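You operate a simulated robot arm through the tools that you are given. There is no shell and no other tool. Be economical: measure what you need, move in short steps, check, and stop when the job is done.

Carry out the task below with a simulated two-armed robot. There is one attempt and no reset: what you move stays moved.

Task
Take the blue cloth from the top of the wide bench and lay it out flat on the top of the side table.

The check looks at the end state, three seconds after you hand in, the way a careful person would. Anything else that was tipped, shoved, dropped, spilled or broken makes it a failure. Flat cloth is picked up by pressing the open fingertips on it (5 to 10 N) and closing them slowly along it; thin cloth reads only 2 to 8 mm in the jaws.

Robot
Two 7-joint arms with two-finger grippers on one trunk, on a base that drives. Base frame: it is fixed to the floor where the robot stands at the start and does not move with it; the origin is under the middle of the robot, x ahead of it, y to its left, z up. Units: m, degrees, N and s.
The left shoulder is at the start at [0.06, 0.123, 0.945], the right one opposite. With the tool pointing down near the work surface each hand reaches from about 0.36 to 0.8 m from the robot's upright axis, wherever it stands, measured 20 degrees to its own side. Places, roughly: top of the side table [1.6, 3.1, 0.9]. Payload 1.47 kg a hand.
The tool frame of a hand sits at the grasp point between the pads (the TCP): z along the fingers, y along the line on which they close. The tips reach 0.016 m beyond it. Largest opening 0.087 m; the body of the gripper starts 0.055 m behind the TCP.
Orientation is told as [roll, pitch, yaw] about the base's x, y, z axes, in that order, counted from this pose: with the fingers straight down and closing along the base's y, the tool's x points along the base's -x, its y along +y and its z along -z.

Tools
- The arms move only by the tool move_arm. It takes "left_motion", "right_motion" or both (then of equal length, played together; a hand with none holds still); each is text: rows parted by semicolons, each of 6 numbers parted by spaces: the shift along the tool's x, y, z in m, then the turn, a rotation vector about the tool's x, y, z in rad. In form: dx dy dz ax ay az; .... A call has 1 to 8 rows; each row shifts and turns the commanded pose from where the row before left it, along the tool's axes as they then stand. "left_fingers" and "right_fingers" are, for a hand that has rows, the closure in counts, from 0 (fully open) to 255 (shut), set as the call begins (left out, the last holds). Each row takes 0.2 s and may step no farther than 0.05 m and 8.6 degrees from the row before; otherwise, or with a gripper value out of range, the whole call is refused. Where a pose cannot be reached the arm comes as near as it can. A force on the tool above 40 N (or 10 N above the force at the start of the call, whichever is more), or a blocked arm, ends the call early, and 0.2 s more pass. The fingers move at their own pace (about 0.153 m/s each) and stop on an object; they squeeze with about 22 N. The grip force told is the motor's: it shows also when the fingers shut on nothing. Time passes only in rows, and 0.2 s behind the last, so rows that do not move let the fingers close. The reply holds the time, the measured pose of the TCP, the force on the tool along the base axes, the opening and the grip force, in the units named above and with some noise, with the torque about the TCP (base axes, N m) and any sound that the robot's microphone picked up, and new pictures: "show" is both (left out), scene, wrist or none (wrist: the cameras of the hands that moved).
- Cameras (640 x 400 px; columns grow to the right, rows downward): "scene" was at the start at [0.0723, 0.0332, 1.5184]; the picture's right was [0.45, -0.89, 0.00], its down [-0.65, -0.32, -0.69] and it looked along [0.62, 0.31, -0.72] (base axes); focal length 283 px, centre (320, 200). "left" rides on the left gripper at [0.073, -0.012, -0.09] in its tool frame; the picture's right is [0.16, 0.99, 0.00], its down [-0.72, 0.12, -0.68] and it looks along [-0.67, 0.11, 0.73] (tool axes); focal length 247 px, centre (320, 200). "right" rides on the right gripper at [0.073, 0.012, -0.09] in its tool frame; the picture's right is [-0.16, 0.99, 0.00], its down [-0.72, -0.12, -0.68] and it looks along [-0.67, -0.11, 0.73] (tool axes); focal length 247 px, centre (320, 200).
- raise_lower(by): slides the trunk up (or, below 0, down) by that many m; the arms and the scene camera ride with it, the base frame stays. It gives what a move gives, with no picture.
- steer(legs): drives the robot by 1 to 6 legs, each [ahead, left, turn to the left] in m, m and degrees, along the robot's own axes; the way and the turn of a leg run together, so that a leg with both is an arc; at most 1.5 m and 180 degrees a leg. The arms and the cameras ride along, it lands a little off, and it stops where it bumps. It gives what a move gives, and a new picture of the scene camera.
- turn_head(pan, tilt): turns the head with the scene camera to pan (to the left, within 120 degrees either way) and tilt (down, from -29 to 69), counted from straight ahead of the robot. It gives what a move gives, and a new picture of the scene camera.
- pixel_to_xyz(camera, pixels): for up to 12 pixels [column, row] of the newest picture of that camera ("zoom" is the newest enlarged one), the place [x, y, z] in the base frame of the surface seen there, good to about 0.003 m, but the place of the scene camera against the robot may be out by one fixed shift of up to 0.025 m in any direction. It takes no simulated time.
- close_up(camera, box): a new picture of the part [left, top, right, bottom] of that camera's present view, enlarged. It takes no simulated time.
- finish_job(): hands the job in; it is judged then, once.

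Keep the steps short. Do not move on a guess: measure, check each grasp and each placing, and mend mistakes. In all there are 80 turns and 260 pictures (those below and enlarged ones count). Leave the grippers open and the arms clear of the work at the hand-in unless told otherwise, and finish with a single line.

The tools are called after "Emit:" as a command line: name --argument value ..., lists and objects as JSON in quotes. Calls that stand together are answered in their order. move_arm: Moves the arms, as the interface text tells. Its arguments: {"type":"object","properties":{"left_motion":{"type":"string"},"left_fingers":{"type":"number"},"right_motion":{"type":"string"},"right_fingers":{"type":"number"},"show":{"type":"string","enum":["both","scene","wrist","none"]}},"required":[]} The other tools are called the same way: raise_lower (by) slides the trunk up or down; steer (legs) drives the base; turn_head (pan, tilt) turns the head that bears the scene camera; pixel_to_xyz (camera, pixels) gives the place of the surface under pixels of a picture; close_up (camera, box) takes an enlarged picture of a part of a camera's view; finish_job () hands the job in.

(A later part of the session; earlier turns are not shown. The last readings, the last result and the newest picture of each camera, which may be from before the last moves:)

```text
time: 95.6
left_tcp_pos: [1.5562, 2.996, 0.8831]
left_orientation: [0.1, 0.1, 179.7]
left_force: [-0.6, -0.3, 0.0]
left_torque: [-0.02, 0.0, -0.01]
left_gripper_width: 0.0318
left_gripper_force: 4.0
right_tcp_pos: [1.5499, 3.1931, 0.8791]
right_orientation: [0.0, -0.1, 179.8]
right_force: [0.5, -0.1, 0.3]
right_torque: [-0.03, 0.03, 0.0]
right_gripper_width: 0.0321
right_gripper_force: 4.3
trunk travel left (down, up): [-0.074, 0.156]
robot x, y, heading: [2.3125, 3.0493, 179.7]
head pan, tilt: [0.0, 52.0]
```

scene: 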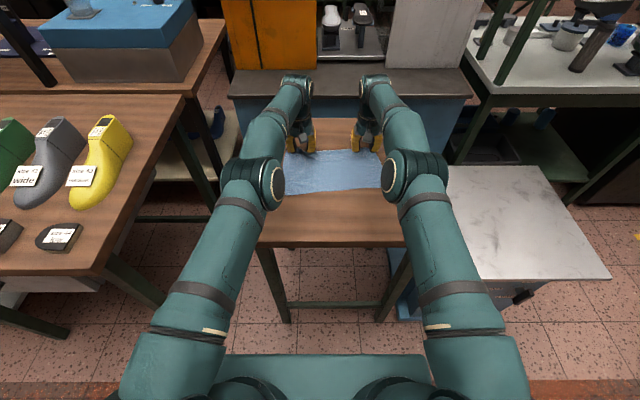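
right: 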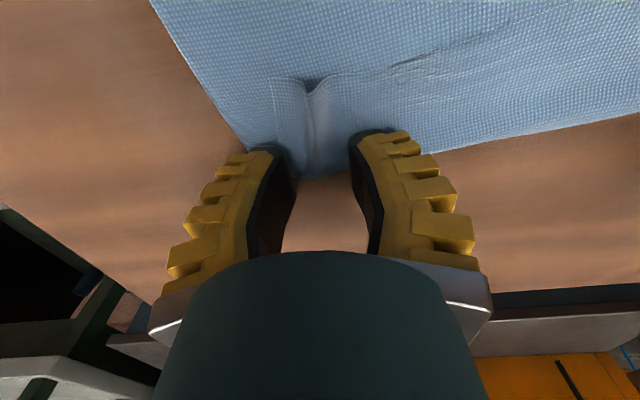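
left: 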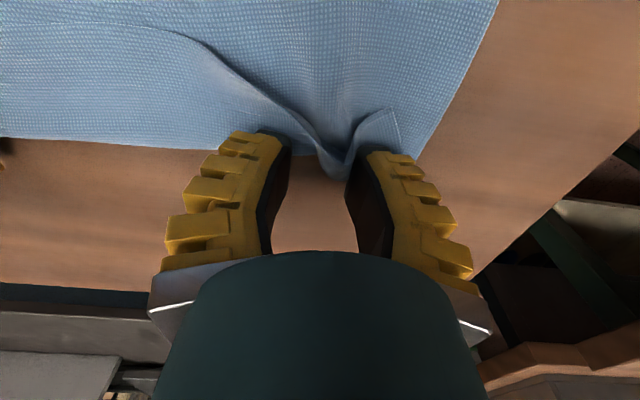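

Released. A flap of the far hem (from the left view (200,40)→(330,165)→(395,110)) is folded back toward me. Open fully, rise clear and look.

Emit:
move_arm --left_motion "0 0 0 0 0 0; 0 0 -0.01 0 0 0; 0 0 -0.02 0 0 0; 0 0 -0.03 0 0 0; 0.01 0 -0.03 0 0 0; 0.01 0.02 -0.03 0 0 0" --right_motion "0 0 0 0 0 0; 0 0 -0.01 0 0 0; 0 0 -0.02 0 0 0; 0 0 -0.03 0 0 0; 0.01 0 -0.03 0 0 0; 0.01 -0.02 -0.03 0 0 0" --left_fingers 100 --right_fingers 100

Emit:
close_up --camera "scene" --box '[240, 100, 420, 240]'

```text
time: 97.0
left_tcp_pos: [1.5851, 2.9768, 1.0045]
left_orientation: [0.0, -0.1, 179.8]
left_force: [0.3, -1.0, 0.3]
left_torque: [0.02, 0.05, -0.01]
left_gripper_width: 0.0581
left_gripper_force: 3.8
left hand out of reach, approached as far as the arm can: row 4
right_tcp_pos: [1.5621, 3.2146, 1.0019]
right_orientation: [0.0, 0.1, 179.8]
right_force: [-0.1, -0.4, -0.6]
right_torque: [0.01, 0.01, 0.0]
right_gripper_width: 0.0579
right_gripper_force: 3.9
right hand out of reach, approached as far as the arm can: row 4, 5, 6
trunk travel left (down, up): [-0.074, 0.156]
robot x, y, heading: [2.3105, 3.0502, 179.8]
head pan, tilt: [0.0, 52.0]
```

scene: 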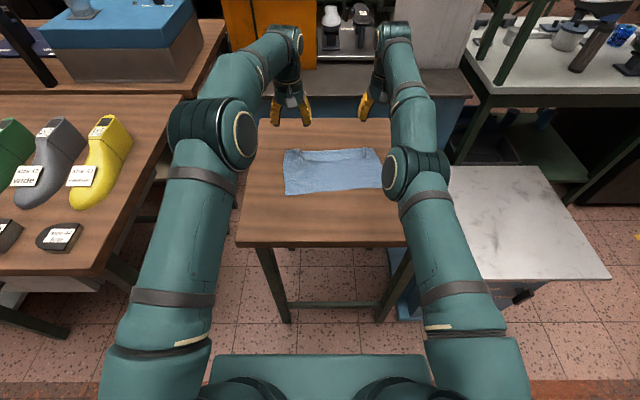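
right: 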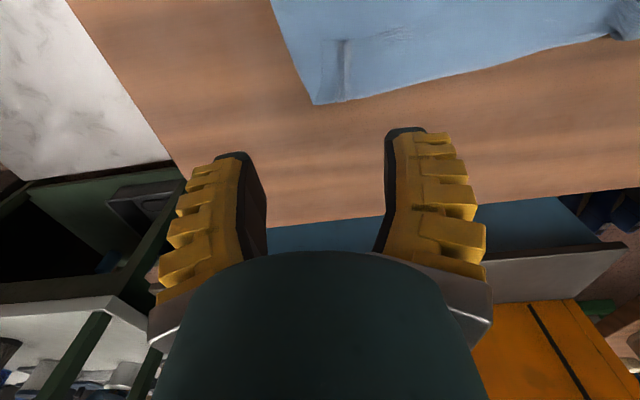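
left: 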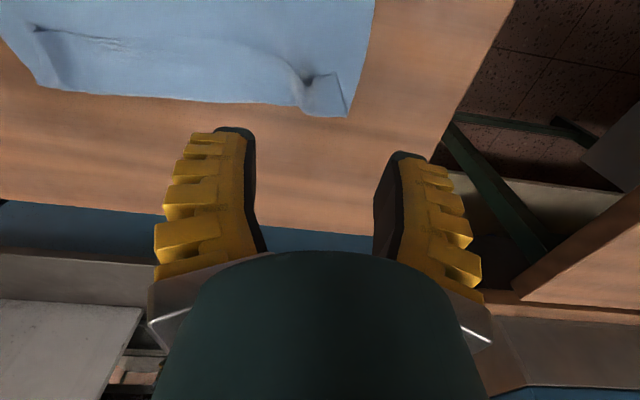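

```text
2.86 times, centred on (330, 170) of scene
```

zoom: 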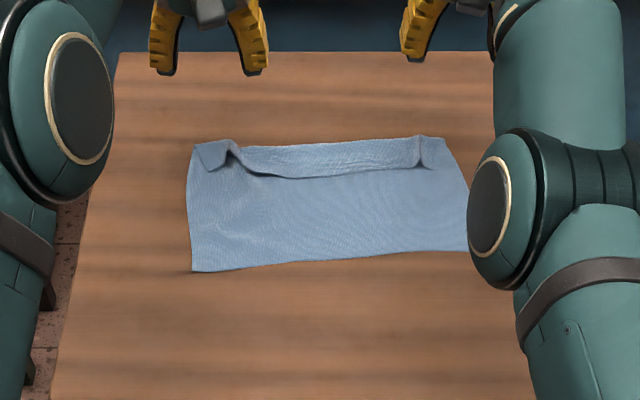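

The far ~4 cm is folded back over as a flap with two raised pleats. I measure it, and tilt the head down to see whether the base can go closer.

Emit:
pixel_to_xyz --camera "zoom" --pixels '[[195, 148], [442, 138], [235, 150], [300, 175], [418, 150], [192, 270], [465, 248], [300, 148], [330, 220], [210, 155], [430, 155]]'

Emit:
turn_head --pan 0 --tilt 69

```text
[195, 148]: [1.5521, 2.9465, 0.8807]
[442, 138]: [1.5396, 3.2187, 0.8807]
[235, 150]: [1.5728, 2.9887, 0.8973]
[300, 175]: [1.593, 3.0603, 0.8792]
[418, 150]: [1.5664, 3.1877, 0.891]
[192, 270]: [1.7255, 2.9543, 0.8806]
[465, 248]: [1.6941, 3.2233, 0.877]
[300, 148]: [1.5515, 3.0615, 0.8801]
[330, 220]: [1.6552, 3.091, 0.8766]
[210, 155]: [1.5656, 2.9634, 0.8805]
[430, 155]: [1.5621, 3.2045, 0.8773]
```

```text
time: 97.8
left_tcp_pos: [1.5845, 2.9758, 1.0033]
left_orientation: [-0.1, 0.0, 179.8]
left_force: [-0.1, 0.7, -0.5]
left_torque: [0.0, 0.0, 0.04]
left_gripper_width: 0.0578
left_gripper_force: 3.8
right_tcp_pos: [1.5614, 3.2135, 1.0]
right_orientation: [0.0, 0.2, 179.8]
right_force: [-0.2, 0.6, -0.6]
right_torque: [0.01, 0.03, 0.0]
right_gripper_width: 0.0579
right_gripper_force: 4.1
trunk travel left (down, up): [-0.074, 0.156]
robot x, y, heading: [2.312, 3.0526, 179.8]
head pan, tilt: [0.0, 68.8]
```

scene: 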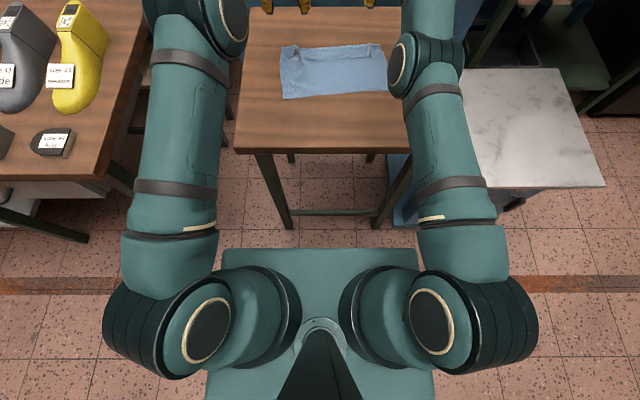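

Emit:
pixel_to_xyz --camera "scene" --pixels '[[320, 243], [320, 252], [240, 243], [400, 243], [288, 222], [375, 225], [320, 212]]'

```text
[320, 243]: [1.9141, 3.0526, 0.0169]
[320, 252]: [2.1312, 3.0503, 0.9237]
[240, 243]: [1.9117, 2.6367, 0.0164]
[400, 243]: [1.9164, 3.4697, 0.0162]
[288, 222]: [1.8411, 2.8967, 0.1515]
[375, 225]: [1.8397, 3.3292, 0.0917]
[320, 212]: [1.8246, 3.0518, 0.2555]
```

Floor is visible up to x≈1.914, table legs at 1.84: 5 cm closer is safe. Drive ahead 0.05, then bring the hands above the pleats and lower to ~0.93.

Emit:
steer --legs '[[0.05, 0, 0]]'

Emit:
move_arm --left_motion "0.018 0 0.02 0 0 0; 0.018 0 0.02 0 0 0; 0 0 0.02 0 0 0; 0 0 0 0 0 0" --right_motion "0.02 0.012 0.02 0 0 0; 0.02 0.012 0.02 0 0 0; 0.01 0.012 0.02 0 0 0; 0 0 0 0 0 0" --show "wrist"

```text
time: 98.7
left_tcp_pos: [1.5336, 2.9755, 1.0023]
left_orientation: [0.0, 0.1, 179.8]
left_force: [0.7, -0.5, -0.8]
left_torque: [0.01, -0.04, 0.01]
left_gripper_width: 0.0581
left_gripper_force: 3.6
right_tcp_pos: [1.5104, 3.2143, 0.9985]
right_orientation: [-0.1, 0.2, 179.9]
right_force: [-0.1, -0.1, -0.3]
right_torque: [0.01, 0.01, -0.01]
right_gripper_width: 0.0582
right_gripper_force: 3.3
trunk travel left (down, up): [-0.074, 0.156]
robot x, y, heading: [2.2615, 3.051, 179.9]
head pan, tilt: [0.0, 68.8]
```

scene: 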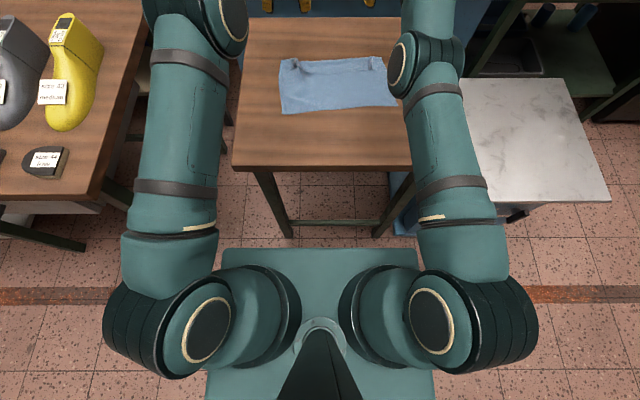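

```text
time: 99.7
left_tcp_pos: [1.5723, 2.9745, 0.9418]
left_orientation: [0.1, -0.1, 179.8]
left_force: [0.1, -1.0, 0.0]
left_torque: [0.0, 0.0, -0.02]
left_gripper_width: 0.0578
left_gripper_force: 3.9
right_tcp_pos: [1.5069, 3.1753, 0.9474]
right_orientation: [-0.1, 0.2, 179.9]
right_force: [-0.8, 0.0, 0.3]
right_torque: [0.02, 0.01, 0.0]
right_gripper_width: 0.0581
right_gripper_force: 3.5
right hand out of reach, approached as far as the arm can: row 1, 2, 3
trunk travel left (down, up): [-0.074, 0.156]
robot x, y, heading: [2.2572, 3.0515, 179.7]
head pan, tilt: [0.0, 68.8]
```

right: 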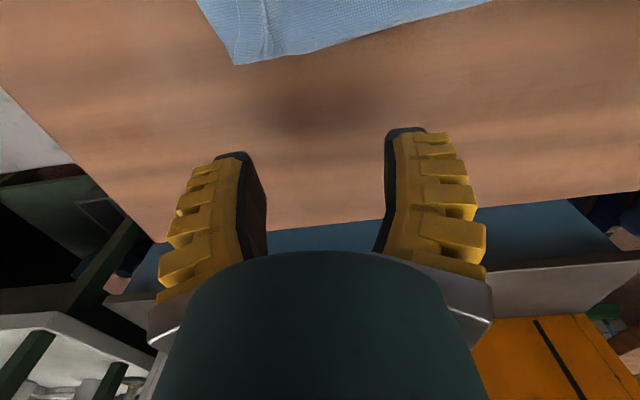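
left: 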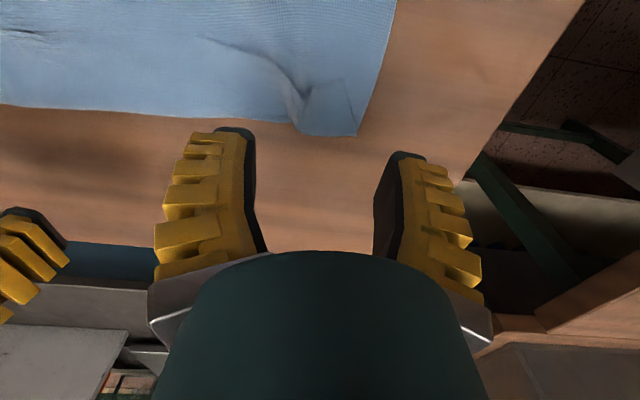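

Measure the pleats in the wrist views: left pleat (300,95), right pleat (265,35).

Emit:
pixel_to_xyz --camera "left" --pixels '[[300, 95], [298, 125], [345, 85], [358, 130], [210, 42], [200, 110], [200, 80]]'

Emit:
pixel_to_xyz --camera "right" --pixels '[[267, 35], [236, 62], [268, 5], [350, 45], [300, 20]]'

```text
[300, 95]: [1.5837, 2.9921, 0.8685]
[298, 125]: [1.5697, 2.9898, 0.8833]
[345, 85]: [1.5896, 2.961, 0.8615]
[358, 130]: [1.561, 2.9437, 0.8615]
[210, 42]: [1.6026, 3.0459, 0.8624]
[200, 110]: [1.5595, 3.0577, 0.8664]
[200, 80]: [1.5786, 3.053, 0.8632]
```

```text
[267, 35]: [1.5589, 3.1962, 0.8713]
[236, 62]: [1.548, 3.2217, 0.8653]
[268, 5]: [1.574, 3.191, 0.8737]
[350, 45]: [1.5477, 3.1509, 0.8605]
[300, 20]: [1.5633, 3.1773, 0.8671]
```

Table true z≈0.8605. Left pleat peak (1.570, 2.990, 0.883), right (1.566, 3.194, 0.873). Move hands above them, narrowed to ~4 cm.

Emit:
move_arm --left_motion "0.008 -0.016 0 0 0 0; 0 0 0.02 0 0 0; 0 0 0.02 0 0 0; 0 0 0 0 0 0" --right_motion "0.022 -0.01 0 0 0 0; 0.022 -0.009 0.015 0 0 0; 0.019 0 0.015 0 0 0; 0 0 0.015 0 0 0" --left_fingers 150 --right_fingers 150 --show "wrist"

```text
time: 100.7
left_tcp_pos: [1.5769, 2.993, 0.9009]
left_orientation: [0.0, 0.0, 179.8]
left_force: [0.3, -0.5, -0.1]
left_torque: [-0.02, 0.02, 0.0]
left_gripper_width: 0.0419
left_gripper_force: 4.1
right_tcp_pos: [1.5041, 3.1833, 0.9045]
right_orientation: [0.0, 0.3, 179.9]
right_force: [0.1, 0.5, 0.0]
right_torque: [0.01, 0.01, 0.02]
right_gripper_width: 0.0416
right_gripper_force: 4.5
right hand out of reach, approached as far as the arm can: row 1, 2, 3
trunk travel left (down, up): [-0.074, 0.156]
robot x, y, heading: [2.2593, 3.0511, 179.6]
head pan, tilt: [0.0, 68.8]
```

right: 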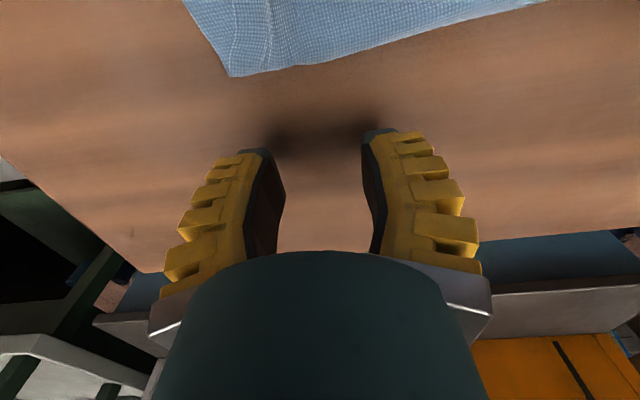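
left: 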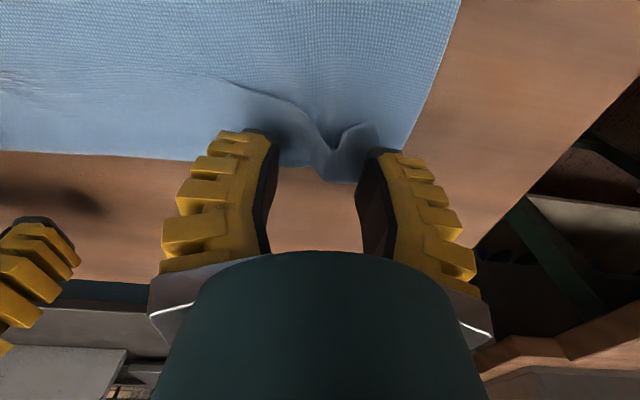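

Left straddles its pleat. Lower it 1.7 cm; bring the right back (its commanded pose is still too far out).

Emit:
move_arm --left_motion "0.004 0 0.009 0 0 0; 0 0 0.008 0 0 0; 0 0 0 0 0 0" --right_motion "0.02 0 0 0 0 0; 0.02 0 0 0 0 0; 0.02 0 0 0 0 0" --show "wrist"

```text
time: 101.5
left_tcp_pos: [1.582, 2.9927, 0.8852]
left_orientation: [0.0, -0.1, 179.8]
left_force: [-0.4, 0.3, 0.5]
left_torque: [0.0, 0.01, -0.04]
left_gripper_width: 0.0415
left_gripper_force: 4.1
right_tcp_pos: [1.504, 3.1848, 0.9053]
right_orientation: [-0.1, 0.2, 180.0]
right_force: [0.2, -0.1, -0.5]
right_torque: [0.01, 0.02, -0.04]
right_gripper_width: 0.0416
right_gripper_force: 3.7
right hand out of reach, approached as far as the arm can: row 1, 2, 3
trunk travel left (down, up): [-0.074, 0.156]
robot x, y, heading: [2.2605, 3.0521, 179.9]
head pan, tilt: [0.0, 68.8]
```

right: 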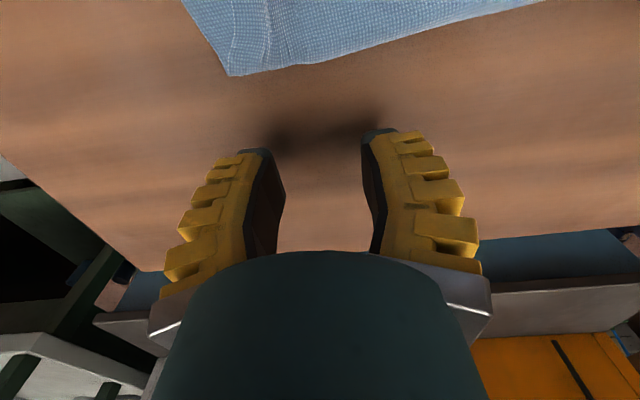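
left: 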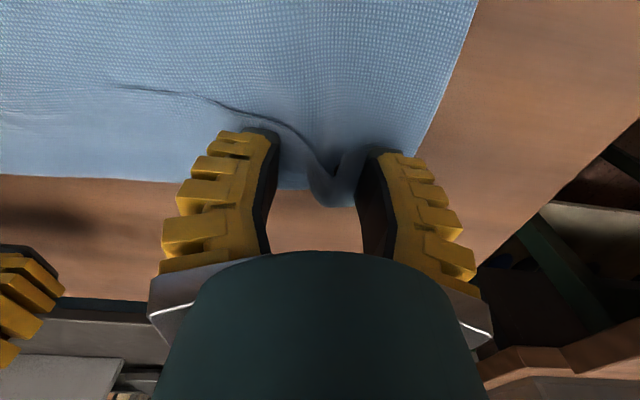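

Left pleat is between the fingers. Close the left; keep bringing the right commanded pose back.

Emit:
move_arm --left_motion "0 0 0 0 0 0; 0 0 0 0 0 0; 0 0 0 0 0 0" --right_motion "0.02 0 0 0 0 0; 0.02 0 0 0 0 0; 0.02 0 0 0 0 0" --left_fingers 255 --show "wrist"

Emit:
close_up --camera "left" --box '[220, 80, 440, 260]'

```text
time: 102.3
left_tcp_pos: [1.5829, 2.9935, 0.8856]
left_orientation: [0.0, 0.1, 179.8]
left_force: [0.2, 0.2, -0.5]
left_torque: [0.04, 0.01, 0.01]
left_gripper_width: 0.0004
left_gripper_force: 20.2
right_tcp_pos: [1.504, 3.1837, 0.9077]
right_orientation: [0.1, 0.2, 179.8]
right_force: [-0.2, 1.2, 0.0]
right_torque: [0.01, 0.03, 0.04]
right_gripper_width: 0.0419
right_gripper_force: 4.2
right hand out of reach, approached as far as the arm can: row 1, 2, 3
trunk travel left (down, up): [-0.074, 0.156]
robot x, y, heading: [2.2604, 3.0543, 179.9]
head pan, tilt: [0.0, 68.8]
```

right: 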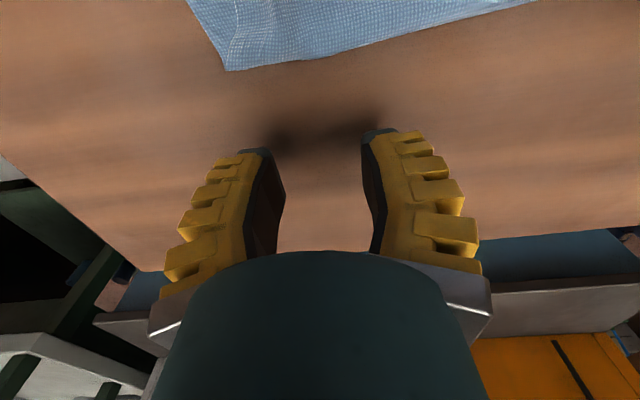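
left: 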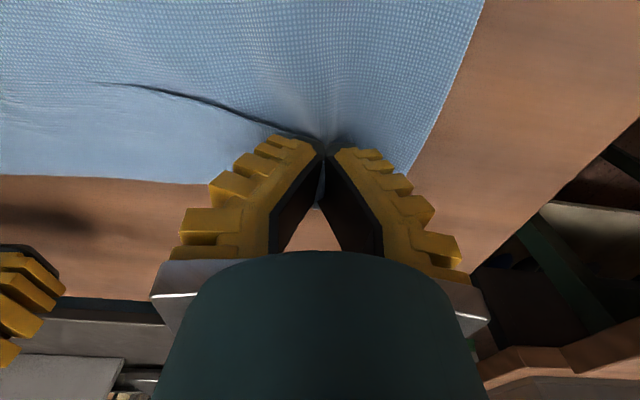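

```text
2.22 times, centred on (330, 170) of left
```

zoom: 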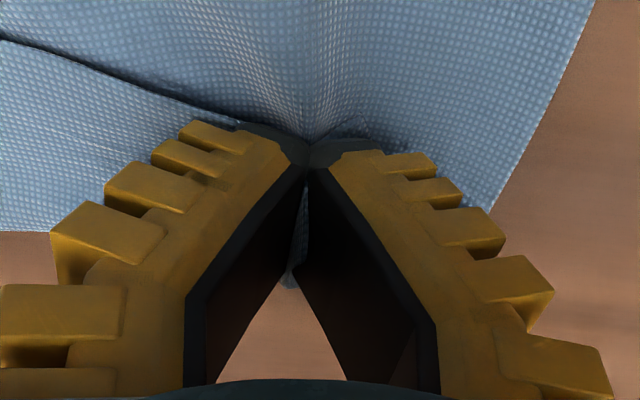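

Left closed. The right arm seems stuck at a straight elbow though commanded back; I nudge it up and outward to free it, and lift the left 3 cm to see what it holds.

Emit:
move_arm --left_motion "0 0 -0.01 0 0 0; 0 0 -0.01 0 0 0; 0 0 -0.01 0 0 0; 0 0 0 0 0 0" --right_motion "0 -0.01 -0.02 0 0 0; 0 -0.01 -0.02 0 0 0; 0 -0.01 -0.02 0 0 0; 0 0 -0.02 0 0 0"

Emit:
close_up --camera "left" --box '[140, 20, 500, 260]'

```text
time: 103.3
left_tcp_pos: [1.5821, 2.9917, 0.9162]
left_orientation: [0.0, -0.1, 179.7]
left_force: [-0.5, -0.9, 0.4]
left_torque: [-0.03, 0.0, 0.01]
left_gripper_width: 0.0
left_gripper_force: 19.3
right_tcp_pos: [1.5067, 3.2126, 0.987]
right_orientation: [0.1, 0.1, 179.9]
right_force: [0.1, 0.7, -0.1]
right_torque: [0.0, 0.03, 0.02]
right_gripper_width: 0.0415
right_gripper_force: 4.2
right hand out of reach, approached as far as the arm can: row 4
trunk travel left (down, up): [-0.074, 0.156]
robot x, y, heading: [2.2636, 3.0536, 179.7]
head pan, tilt: [0.0, 68.8]
```

scene: 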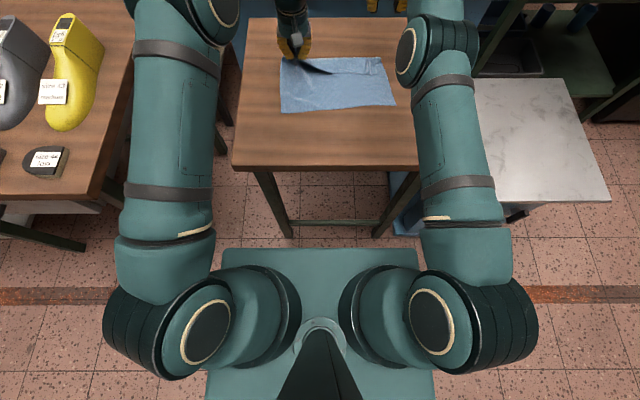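
right: 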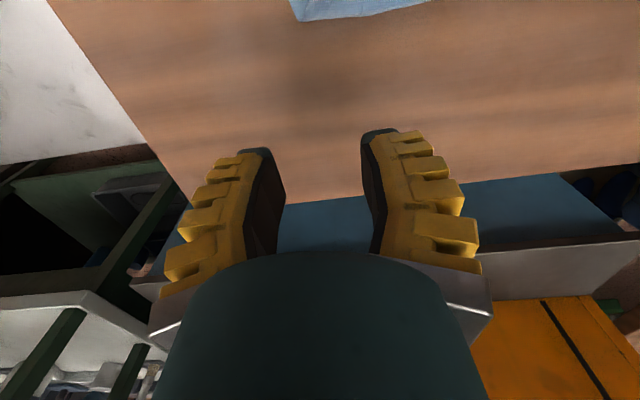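
left: 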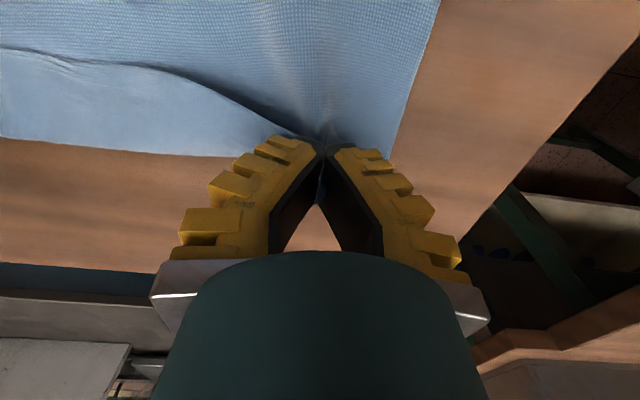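

```text
1.67 times, centred on (320, 140) of left
```

zoom: 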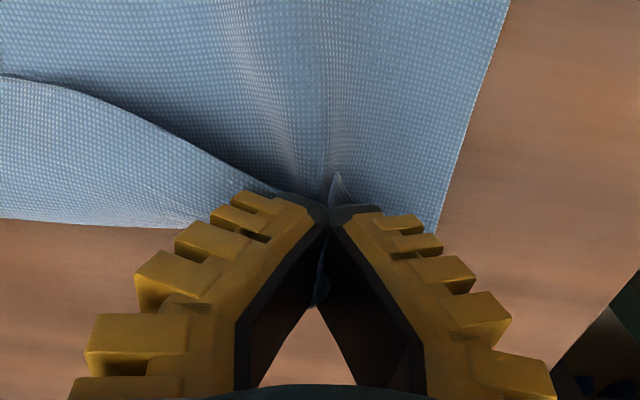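

The left lifts both layers, so this grip won't unfold the flap. I put it back down, release and rise; the flap is better pinched across its hem with the hand yawed 90° (closing along x).

Emit:
move_arm --left_motion "0 0 0.015 0 0 0; 0 0 0.012 0 0 0; 0 0 0 0 0 0" --right_motion "0.02 -0.02 -0.01 0 0 0; 0.02 -0.02 -0.01 0 0 0; 0 -0.02 0 0 0 0" --show "none"

Emit:
move_arm --left_motion "0 0 0 0 0 0; 0 0 0 0 0 0; 0 0 -0.015 0 0 0; 0 0 -0.03 0 0 0; 0 0 -0.03 0 0 0" --right_motion "0.02 -0.02 0 0 0 0; 0 -0.02 0 0 0 0; 0 0 0 0 0 0; 0 0 0 0 0 0; 0 0 0 0 0 0" --left_fingers 120

Emit:
close_up --camera "scene" --box '[240, 0, 420, 130]'

```text
time: 104.1
left_tcp_pos: [1.5806, 2.9917, 0.8901]
left_orientation: [0.0, -0.1, 179.8]
left_force: [-0.4, 1.2, 1.1]
left_torque: [-0.02, -0.01, 0.03]
left_gripper_width: 0.0001
left_gripper_force: 25.5
right_tcp_pos: [1.546, 3.2724, 1.0059]
right_orientation: [0.0, 0.1, 180.0]
right_force: [0.2, 0.1, 0.2]
right_torque: [-0.04, 0.0, -0.04]
right_gripper_width: 0.0416
right_gripper_force: 3.8
trunk travel left (down, up): [-0.074, 0.156]
robot x, y, heading: [2.262, 3.0505, 180.0]
head pan, tilt: [0.0, 68.8]
```

```text
time: 105.3
left_tcp_pos: [1.5814, 2.9911, 0.9663]
left_orientation: [0.0, 0.1, 179.8]
left_force: [0.1, 0.2, -0.8]
left_torque: [-0.01, -0.01, -0.01]
left_gripper_width: 0.0515
left_gripper_force: 4.7
right_tcp_pos: [1.5666, 3.3124, 1.0067]
right_orientation: [-0.1, 0.1, 179.9]
right_force: [0.4, 0.3, -0.5]
right_torque: [-0.01, 0.01, 0.0]
right_gripper_width: 0.0415
right_gripper_force: 3.9
trunk travel left (down, up): [-0.074, 0.156]
robot x, y, heading: [2.2588, 3.0506, 179.9]
head pan, tilt: [0.0, 68.8]
```

scene: 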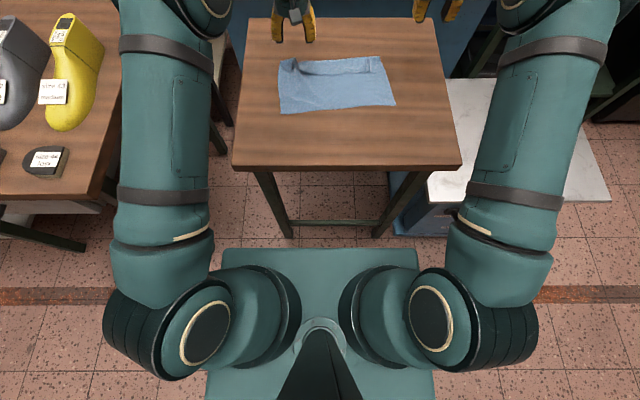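
right: 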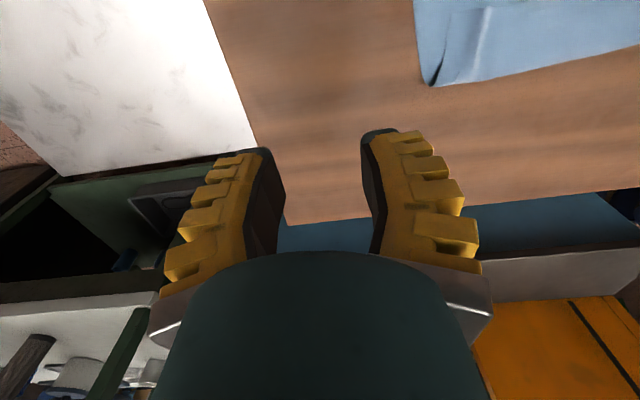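
left: 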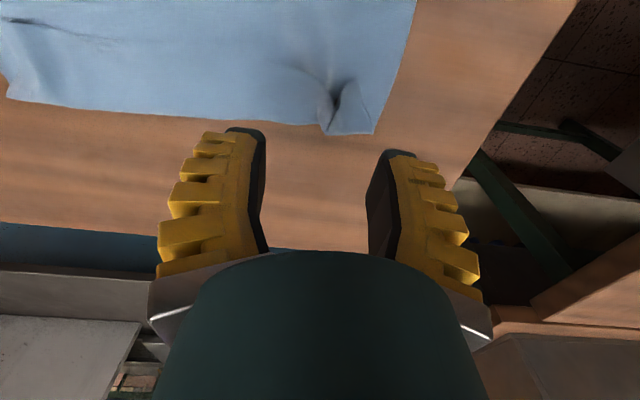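

```text
3.08 times, centred on (330, 65) of scene
```

zoom: 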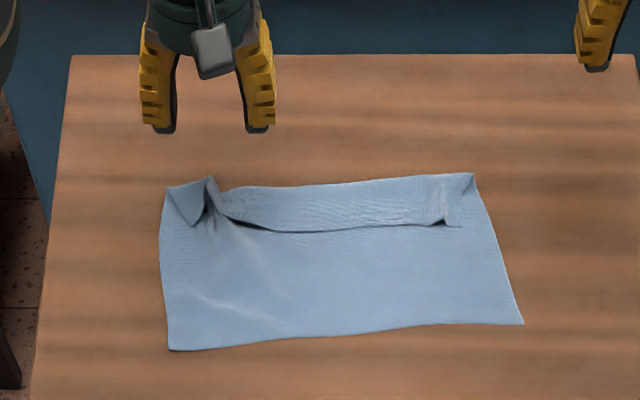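

The flap is clear: hem line at zoom rows ~225–232, raised near both pleats. Measure hem/fold points.

Emit:
pixel_to_xyz --camera "zoom" --pixels '[[240, 218], [250, 222], [260, 228], [330, 231], [400, 227], [440, 220], [330, 205], [250, 190], [330, 185], [210, 185], [195, 225], [440, 185]]'

Emit:
move_arm --left_motion "0.01 -0.01 -0.015 0 0 0.149; 0.01 -0.01 -0.015 0 0 0.149; 0 -0.01 0 0 0 0.149; 0 0 0 0 0 0.149; 0 0 0 0 0 0.149; 0 0 0 0 0 0.149" --show "none"

```text
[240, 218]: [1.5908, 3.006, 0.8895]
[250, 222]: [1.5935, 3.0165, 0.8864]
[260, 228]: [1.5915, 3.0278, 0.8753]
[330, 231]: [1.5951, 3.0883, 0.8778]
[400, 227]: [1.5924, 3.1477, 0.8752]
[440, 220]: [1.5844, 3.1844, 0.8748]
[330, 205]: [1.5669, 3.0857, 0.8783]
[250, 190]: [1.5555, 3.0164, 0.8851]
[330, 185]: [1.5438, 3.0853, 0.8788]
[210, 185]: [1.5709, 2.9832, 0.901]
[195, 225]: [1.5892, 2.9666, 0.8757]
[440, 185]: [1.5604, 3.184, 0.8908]
```

```text
time: 106.7
left_tcp_pos: [1.6068, 3.0202, 0.9949]
left_orientation: [0.0, 0.0, 128.4]
left_force: [0.1, -0.4, -0.2]
left_torque: [0.02, 0.0, 0.03]
left_gripper_width: 0.0515
left_gripper_force: 3.8
right_tcp_pos: [1.5665, 3.3109, 1.0056]
right_orientation: [0.0, 0.1, 179.8]
right_force: [0.2, 0.0, -0.1]
right_torque: [0.01, -0.03, -0.02]
right_gripper_width: 0.0417
right_gripper_force: 4.2
trunk travel left (down, up): [-0.074, 0.156]
robot x, y, heading: [2.2663, 3.05, 179.8]
head pan, tilt: [0.0, 68.8]
```

The hand turns freely. Finish the yaw to 90° and set above the raised hem at (1.587, 3.025), then lower to 0.91 and look.

Emit:
move_arm --left_motion "0 0 0 0 0 0.134; 0 0 0 0 0 0.134; 0 0 0 0 0 0.134; 0 0 0 0 0 0.134; 0 0 0 0 0 0.134; -0.005 0.02 0.03 0 0 0; 0 0 0.03 0 0 0; 0 0 0.015 0 0 0" --left_fingers 155 --show "wrist"

```text
time: 108.5
left_tcp_pos: [1.5876, 3.0224, 0.9203]
left_orientation: [0.0, 0.1, 90.1]
left_force: [-1.2, -0.4, 0.8]
left_torque: [-0.03, 0.01, -0.01]
left_gripper_width: 0.0399
left_gripper_force: 4.1
right_tcp_pos: [1.5668, 3.3123, 1.0064]
right_orientation: [0.0, 0.3, 179.9]
right_force: [0.1, 0.5, 0.0]
right_torque: [0.0, -0.01, -0.02]
right_gripper_width: 0.0416
right_gripper_force: 4.8
trunk travel left (down, up): [-0.074, 0.156]
robot x, y, heading: [2.2625, 3.0576, 179.8]
head pan, tilt: [0.0, 68.8]
```

left: 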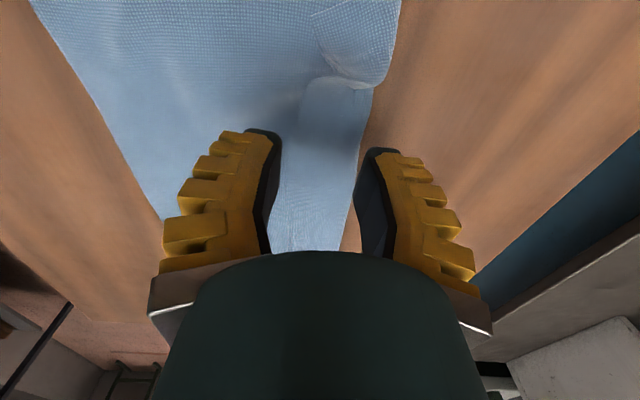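

Emit:
close_up --camera "left" --box '[180, 20, 440, 260]'

Emit:
pixel_to_xyz --camera "left" --pixels '[[300, 100], [335, 85], [365, 85], [320, 130], [340, 130], [355, 170], [300, 170], [290, 150], [320, 200], [350, 80], [290, 220]]'

```text
1.67 times, centred on (310, 140) of left
```

zoom: 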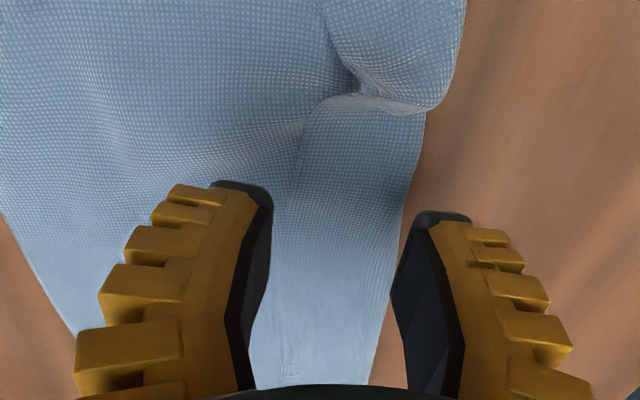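

```text
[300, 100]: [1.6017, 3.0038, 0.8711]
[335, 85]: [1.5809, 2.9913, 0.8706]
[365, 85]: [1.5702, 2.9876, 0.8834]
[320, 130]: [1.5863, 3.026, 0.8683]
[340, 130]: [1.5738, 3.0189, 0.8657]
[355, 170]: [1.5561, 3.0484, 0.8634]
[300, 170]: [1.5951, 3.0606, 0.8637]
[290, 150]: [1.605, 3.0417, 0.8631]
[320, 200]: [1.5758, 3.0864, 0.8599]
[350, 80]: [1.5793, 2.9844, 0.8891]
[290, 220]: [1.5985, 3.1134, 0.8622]
```

True hem at x≈1.601, fold at 1.553; fingers (1.608/1.568) straddle the hem with the far finger on the flap. Lower to light contact.

Emit:
move_arm --left_motion "0 0 0.02 0 0 0; 0 0 0.013 0 0 0; 0 0 0.005 0 0 0; 0 0 0 0 0 0" --show "none"

```text
time: 109.5
left_tcp_pos: [1.5868, 3.0252, 0.8814]
left_orientation: [0.0, 0.0, 90.2]
left_force: [-0.3, 0.1, 0.1]
left_torque: [0.01, 0.03, 0.05]
left_gripper_width: 0.0349
left_gripper_force: 6.9
right_tcp_pos: [1.5663, 3.3105, 1.0075]
right_orientation: [0.0, 0.1, 179.8]
right_force: [0.1, 0.0, 0.5]
right_torque: [0.03, -0.05, 0.0]
right_gripper_width: 0.0417
right_gripper_force: 4.4
trunk travel left (down, up): [-0.074, 0.156]
robot x, y, heading: [2.2619, 3.0552, 179.9]
head pan, tilt: [0.0, 68.8]
```

Emit:
move_arm --left_motion "0 0 0.002 0 0 0; 0 0 0.0015 0 0 0; 0 0 0 0 0 0" --show "wrist"

Emit:
close_up --camera "left" --box '[180, 20, 440, 260]'

```text
time: 110.3
left_tcp_pos: [1.5861, 3.0254, 0.8775]
left_orientation: [0.0, 0.0, 90.2]
left_force: [0.1, -0.2, 0.0]
left_torque: [-0.02, 0.0, -0.05]
left_gripper_width: 0.0347
left_gripper_force: 6.7
right_tcp_pos: [1.567, 3.3113, 1.0059]
right_orientation: [0.0, 0.1, 179.8]
right_force: [0.8, 0.6, -0.2]
right_torque: [0.01, -0.02, 0.01]
right_gripper_width: 0.0418
right_gripper_force: 4.3
trunk travel left (down, up): [-0.074, 0.156]
robot x, y, heading: [2.2587, 3.0515, 179.5]
head pan, tilt: [0.0, 68.8]
```

left: 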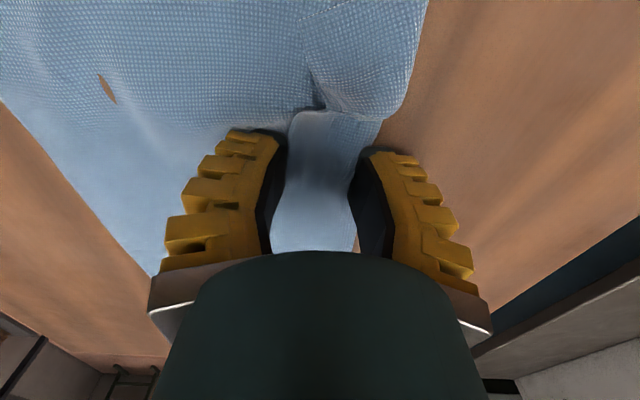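

```text
1.67 times, centred on (310, 140) of left
```

zoom: 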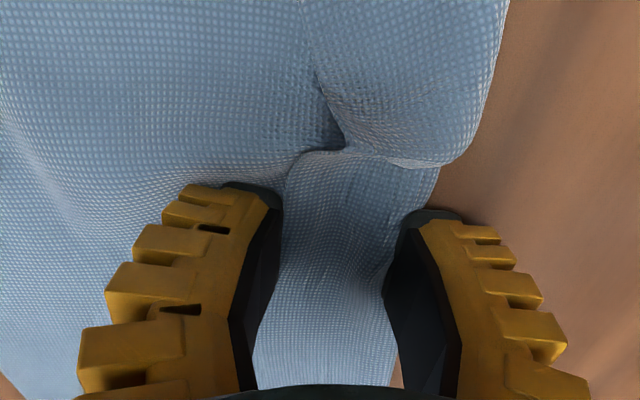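

Fingers straddle the flap strip. Close slowly.

Emit:
move_arm --left_motion "0 0 0 0 0 0; 0 0 0 0 0 0" --left_fingers 185 --show "wrist"

Emit:
move_arm --left_motion "0 0 0 0 0 0; 0 0 0 0 0 0" --left_fingers 210 --show "wrist"

Emit:
close_up --camera "left" --box '[180, 20, 440, 260]'

```text
time: 110.9
left_tcp_pos: [1.5866, 3.0234, 0.8778]
left_orientation: [0.0, 0.0, 90.1]
left_force: [-0.4, -0.1, -0.5]
left_torque: [-0.03, 0.01, 0.0]
left_gripper_width: 0.0251
left_gripper_force: 6.6
right_tcp_pos: [1.5661, 3.3118, 1.0069]
right_orientation: [0.0, 0.1, 179.9]
right_force: [-0.2, 0.8, -0.3]
right_torque: [-0.03, 0.03, 0.03]
right_gripper_width: 0.0418
right_gripper_force: 4.5
trunk travel left (down, up): [-0.074, 0.156]
robot x, y, heading: [2.2597, 3.053, 179.6]
head pan, tilt: [0.0, 68.8]
```

left: 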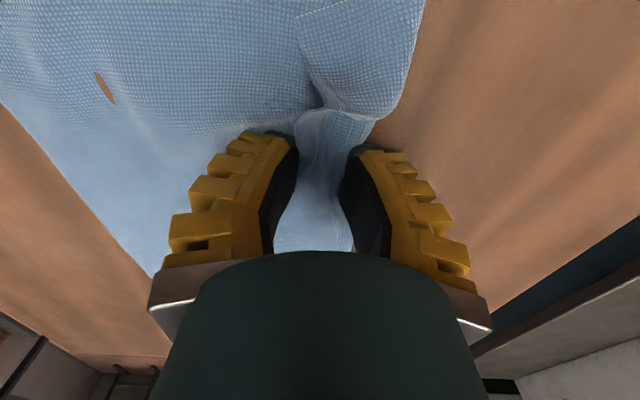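

```text
time: 111.5
left_tcp_pos: [1.5868, 3.0241, 0.8782]
left_orientation: [0.0, -0.1, 90.1]
left_force: [0.0, -0.3, 0.8]
left_torque: [0.01, 0.0, 0.01]
left_gripper_width: 0.0191
left_gripper_force: 4.8
right_tcp_pos: [1.5672, 3.3119, 1.0054]
right_orientation: [-0.1, 0.2, 179.9]
right_force: [-0.1, -0.1, -0.9]
right_torque: [-0.01, 0.0, 0.0]
right_gripper_width: 0.0419
right_gripper_force: 4.2
trunk travel left (down, up): [-0.074, 0.156]
robot x, y, heading: [2.2616, 3.0499, 179.8]
head pan, tilt: [0.0, 68.8]
```

left: 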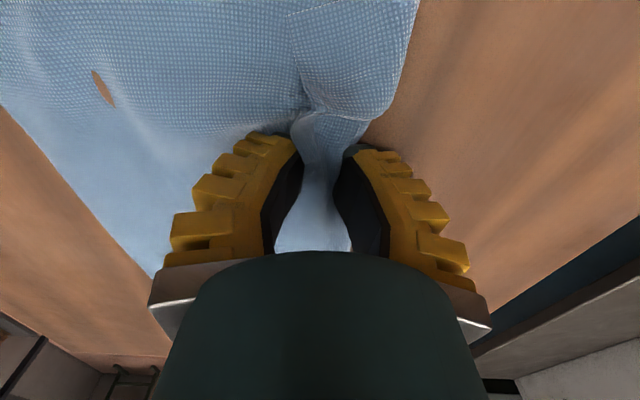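

```text
1.67 times, centred on (310, 140) of left
```

zoom: 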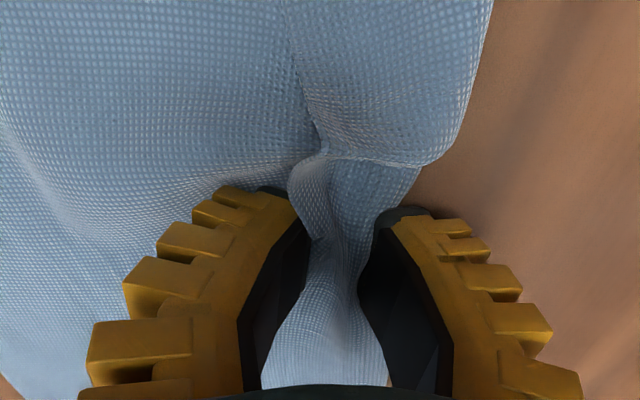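

The flap is standing up between the fingers. Close fully and lift 3 cm, moving slightly outward.

Emit:
move_arm --left_motion "0 0 0 0 0 0; 0 0 0 0 0 0; 0 0 0 0 0 0; 0 0 -0.01 0 0 0; 0 0 -0.01 0 0 0; 0 0.01 -0.01 0 0 0" --left_fingers 255

Emit:
close_up --camera "left" --box '[180, 20, 440, 260]'

Emit:
close_up --camera "scene" --box '[240, 0, 420, 130]'

```text
time: 112.9
left_tcp_pos: [1.5767, 3.0249, 0.9088]
left_orientation: [0.0, 0.0, 90.2]
left_force: [-1.0, -0.5, -0.9]
left_torque: [-0.01, 0.01, -0.01]
left_gripper_width: 0.0
left_gripper_force: 19.2
right_tcp_pos: [1.5674, 3.3114, 1.0051]
right_orientation: [0.1, 0.1, 179.9]
right_force: [-0.1, 0.0, 0.9]
right_torque: [-0.01, 0.02, 0.0]
right_gripper_width: 0.0419
right_gripper_force: 4.3
trunk travel left (down, up): [-0.074, 0.156]
robot x, y, heading: [2.2627, 3.0512, 179.8]
head pan, tilt: [0.0, 68.8]
```

scene: 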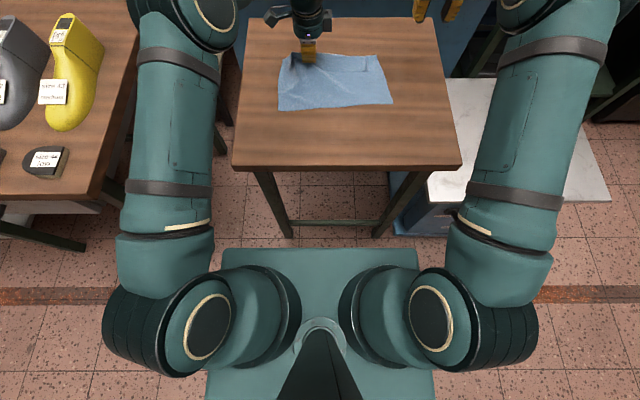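
left: 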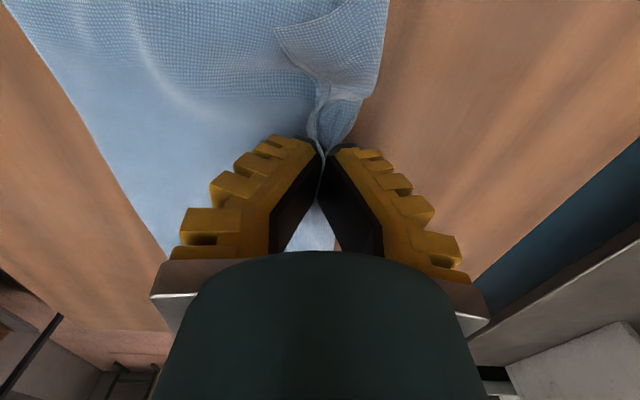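

```text
1.67 times, centred on (310, 140) of left
```

zoom: 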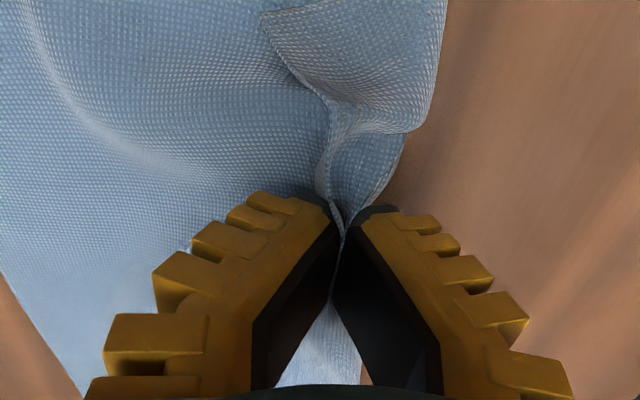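

```text
3.08 times, centred on (330, 65) of scene
```

zoom: 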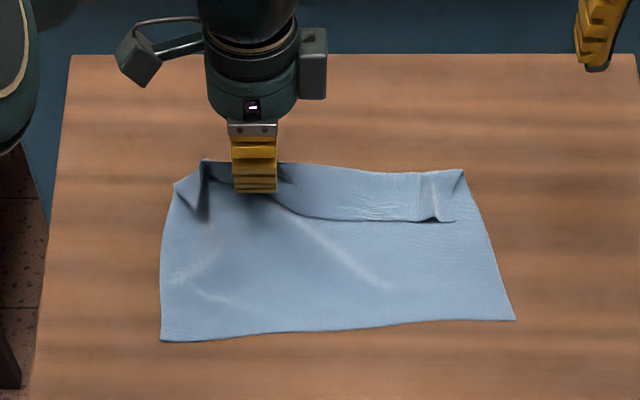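

The hem is in the grip and lifts alone. Now carry it outward 8 cm in an arc and lower.

Emit:
move_arm --left_motion "0 0.02 -0.006 0 0 0; 0 0.02 0 0 0 0; 0 0.02 0.008 0 0 0; 0 0.02 0.012 0 0 0; 0 0 0.01 0 0 0; 0 0 0 0 0 0"

Emit:
close_up --camera "scene" --box '[240, 0, 420, 130]'

```text
time: 114.3
left_tcp_pos: [1.5154, 3.0242, 0.895]
left_orientation: [0.0, 0.1, 90.2]
left_force: [-0.3, 0.2, 0.8]
left_torque: [0.02, 0.02, 0.02]
left_gripper_width: 0.0
left_gripper_force: 24.2
left hand out of reach, approached as far as the arm can: row 4
right_tcp_pos: [1.5678, 3.312, 1.0068]
right_orientation: [0.1, 0.0, 179.9]
right_force: [1.3, -0.4, 0.1]
right_torque: [-0.02, -0.02, 0.02]
right_gripper_width: 0.0419
right_gripper_force: 4.7
trunk travel left (down, up): [-0.074, 0.156]
robot x, y, heading: [2.2629, 3.0502, 179.7]
head pan, tilt: [0.0, 68.8]
```

scene: 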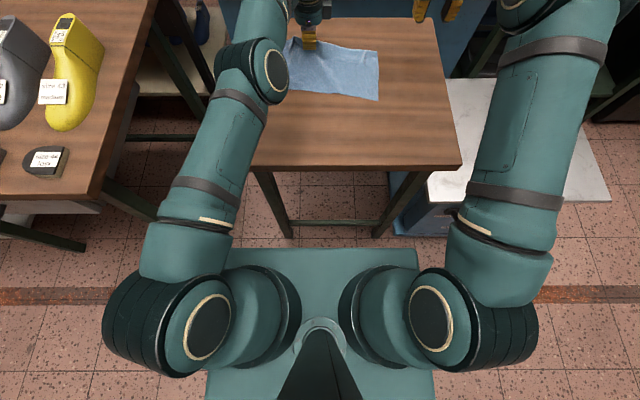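
left: 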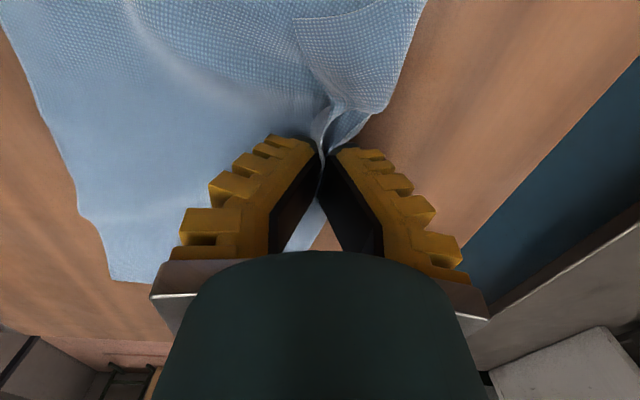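

```text
3.08 times, centred on (330, 65) of scene
```

zoom: 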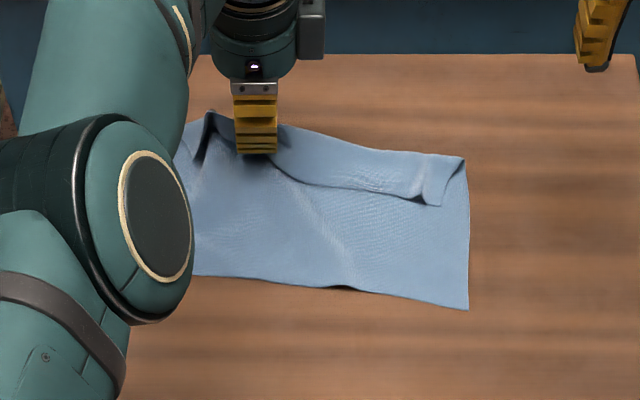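

The body dragged along instead of unfolding. Lift the hem higher to see whether only the hem is held (then the fold hangs out by gravity).

Emit:
move_arm --left_motion "0 -0.01 -0.02 0 0 0; 0 -0.01 -0.02 0 0 0; 0 0 -0.02 0 0 0; 0 0 -0.02 0 0 0; 0 0 0 0 0 0"

Emit:
close_up --camera "scene" --box '[240, 0, 420, 130]'

Emit:
close_up --camera "right" --box '[320, 0, 640, 200]'

```text
time: 115.5
left_tcp_pos: [1.534, 3.0257, 0.9761]
left_orientation: [0.0, 0.0, 90.2]
left_force: [-0.3, 0.1, -0.3]
left_torque: [-0.03, 0.02, 0.0]
left_gripper_width: 0.0
left_gripper_force: 22.1
right_tcp_pos: [1.5671, 3.3114, 1.0055]
right_orientation: [0.0, 0.1, 179.9]
right_force: [-0.8, -0.1, -0.2]
right_torque: [0.01, 0.0, -0.01]
right_gripper_width: 0.0419
right_gripper_force: 4.4
trunk travel left (down, up): [-0.074, 0.156]
robot x, y, heading: [2.2611, 3.0514, 179.9]
head pan, tilt: [0.0, 68.8]
```

scene: 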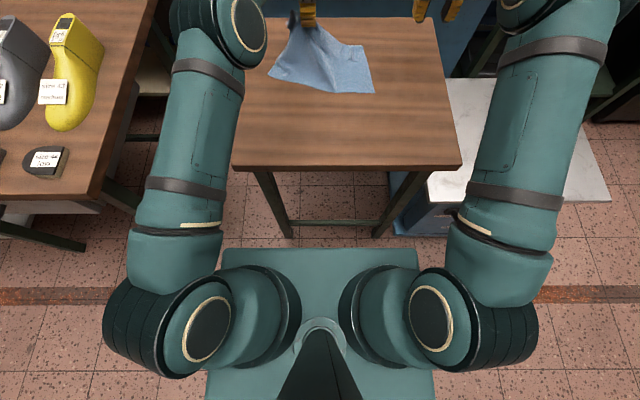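
left: 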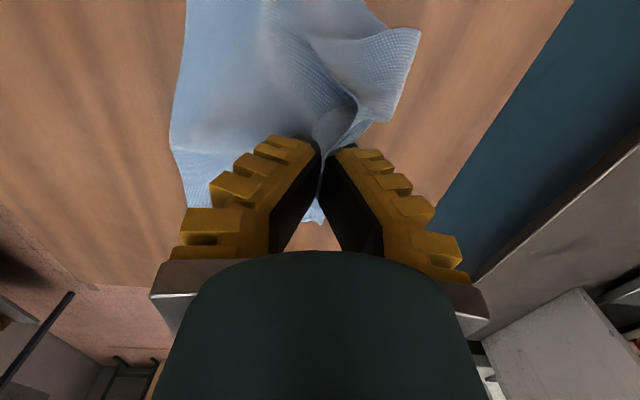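

```text
3.08 times, centred on (330, 65) of scene
```

zoom: 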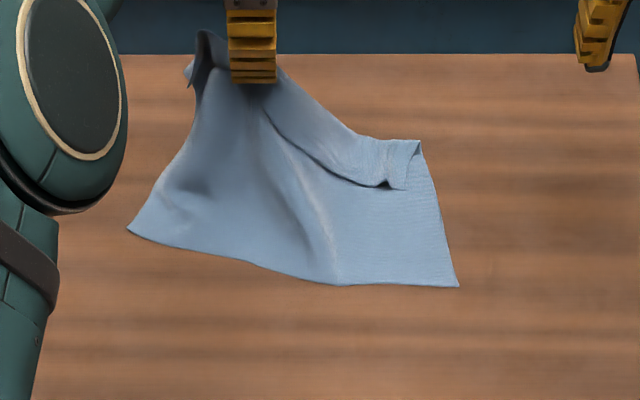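

```text
2.00 times, centred on (480, 100) of right
```

zoom: 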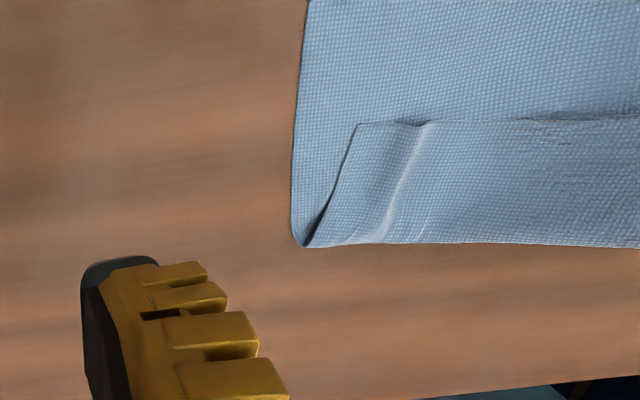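

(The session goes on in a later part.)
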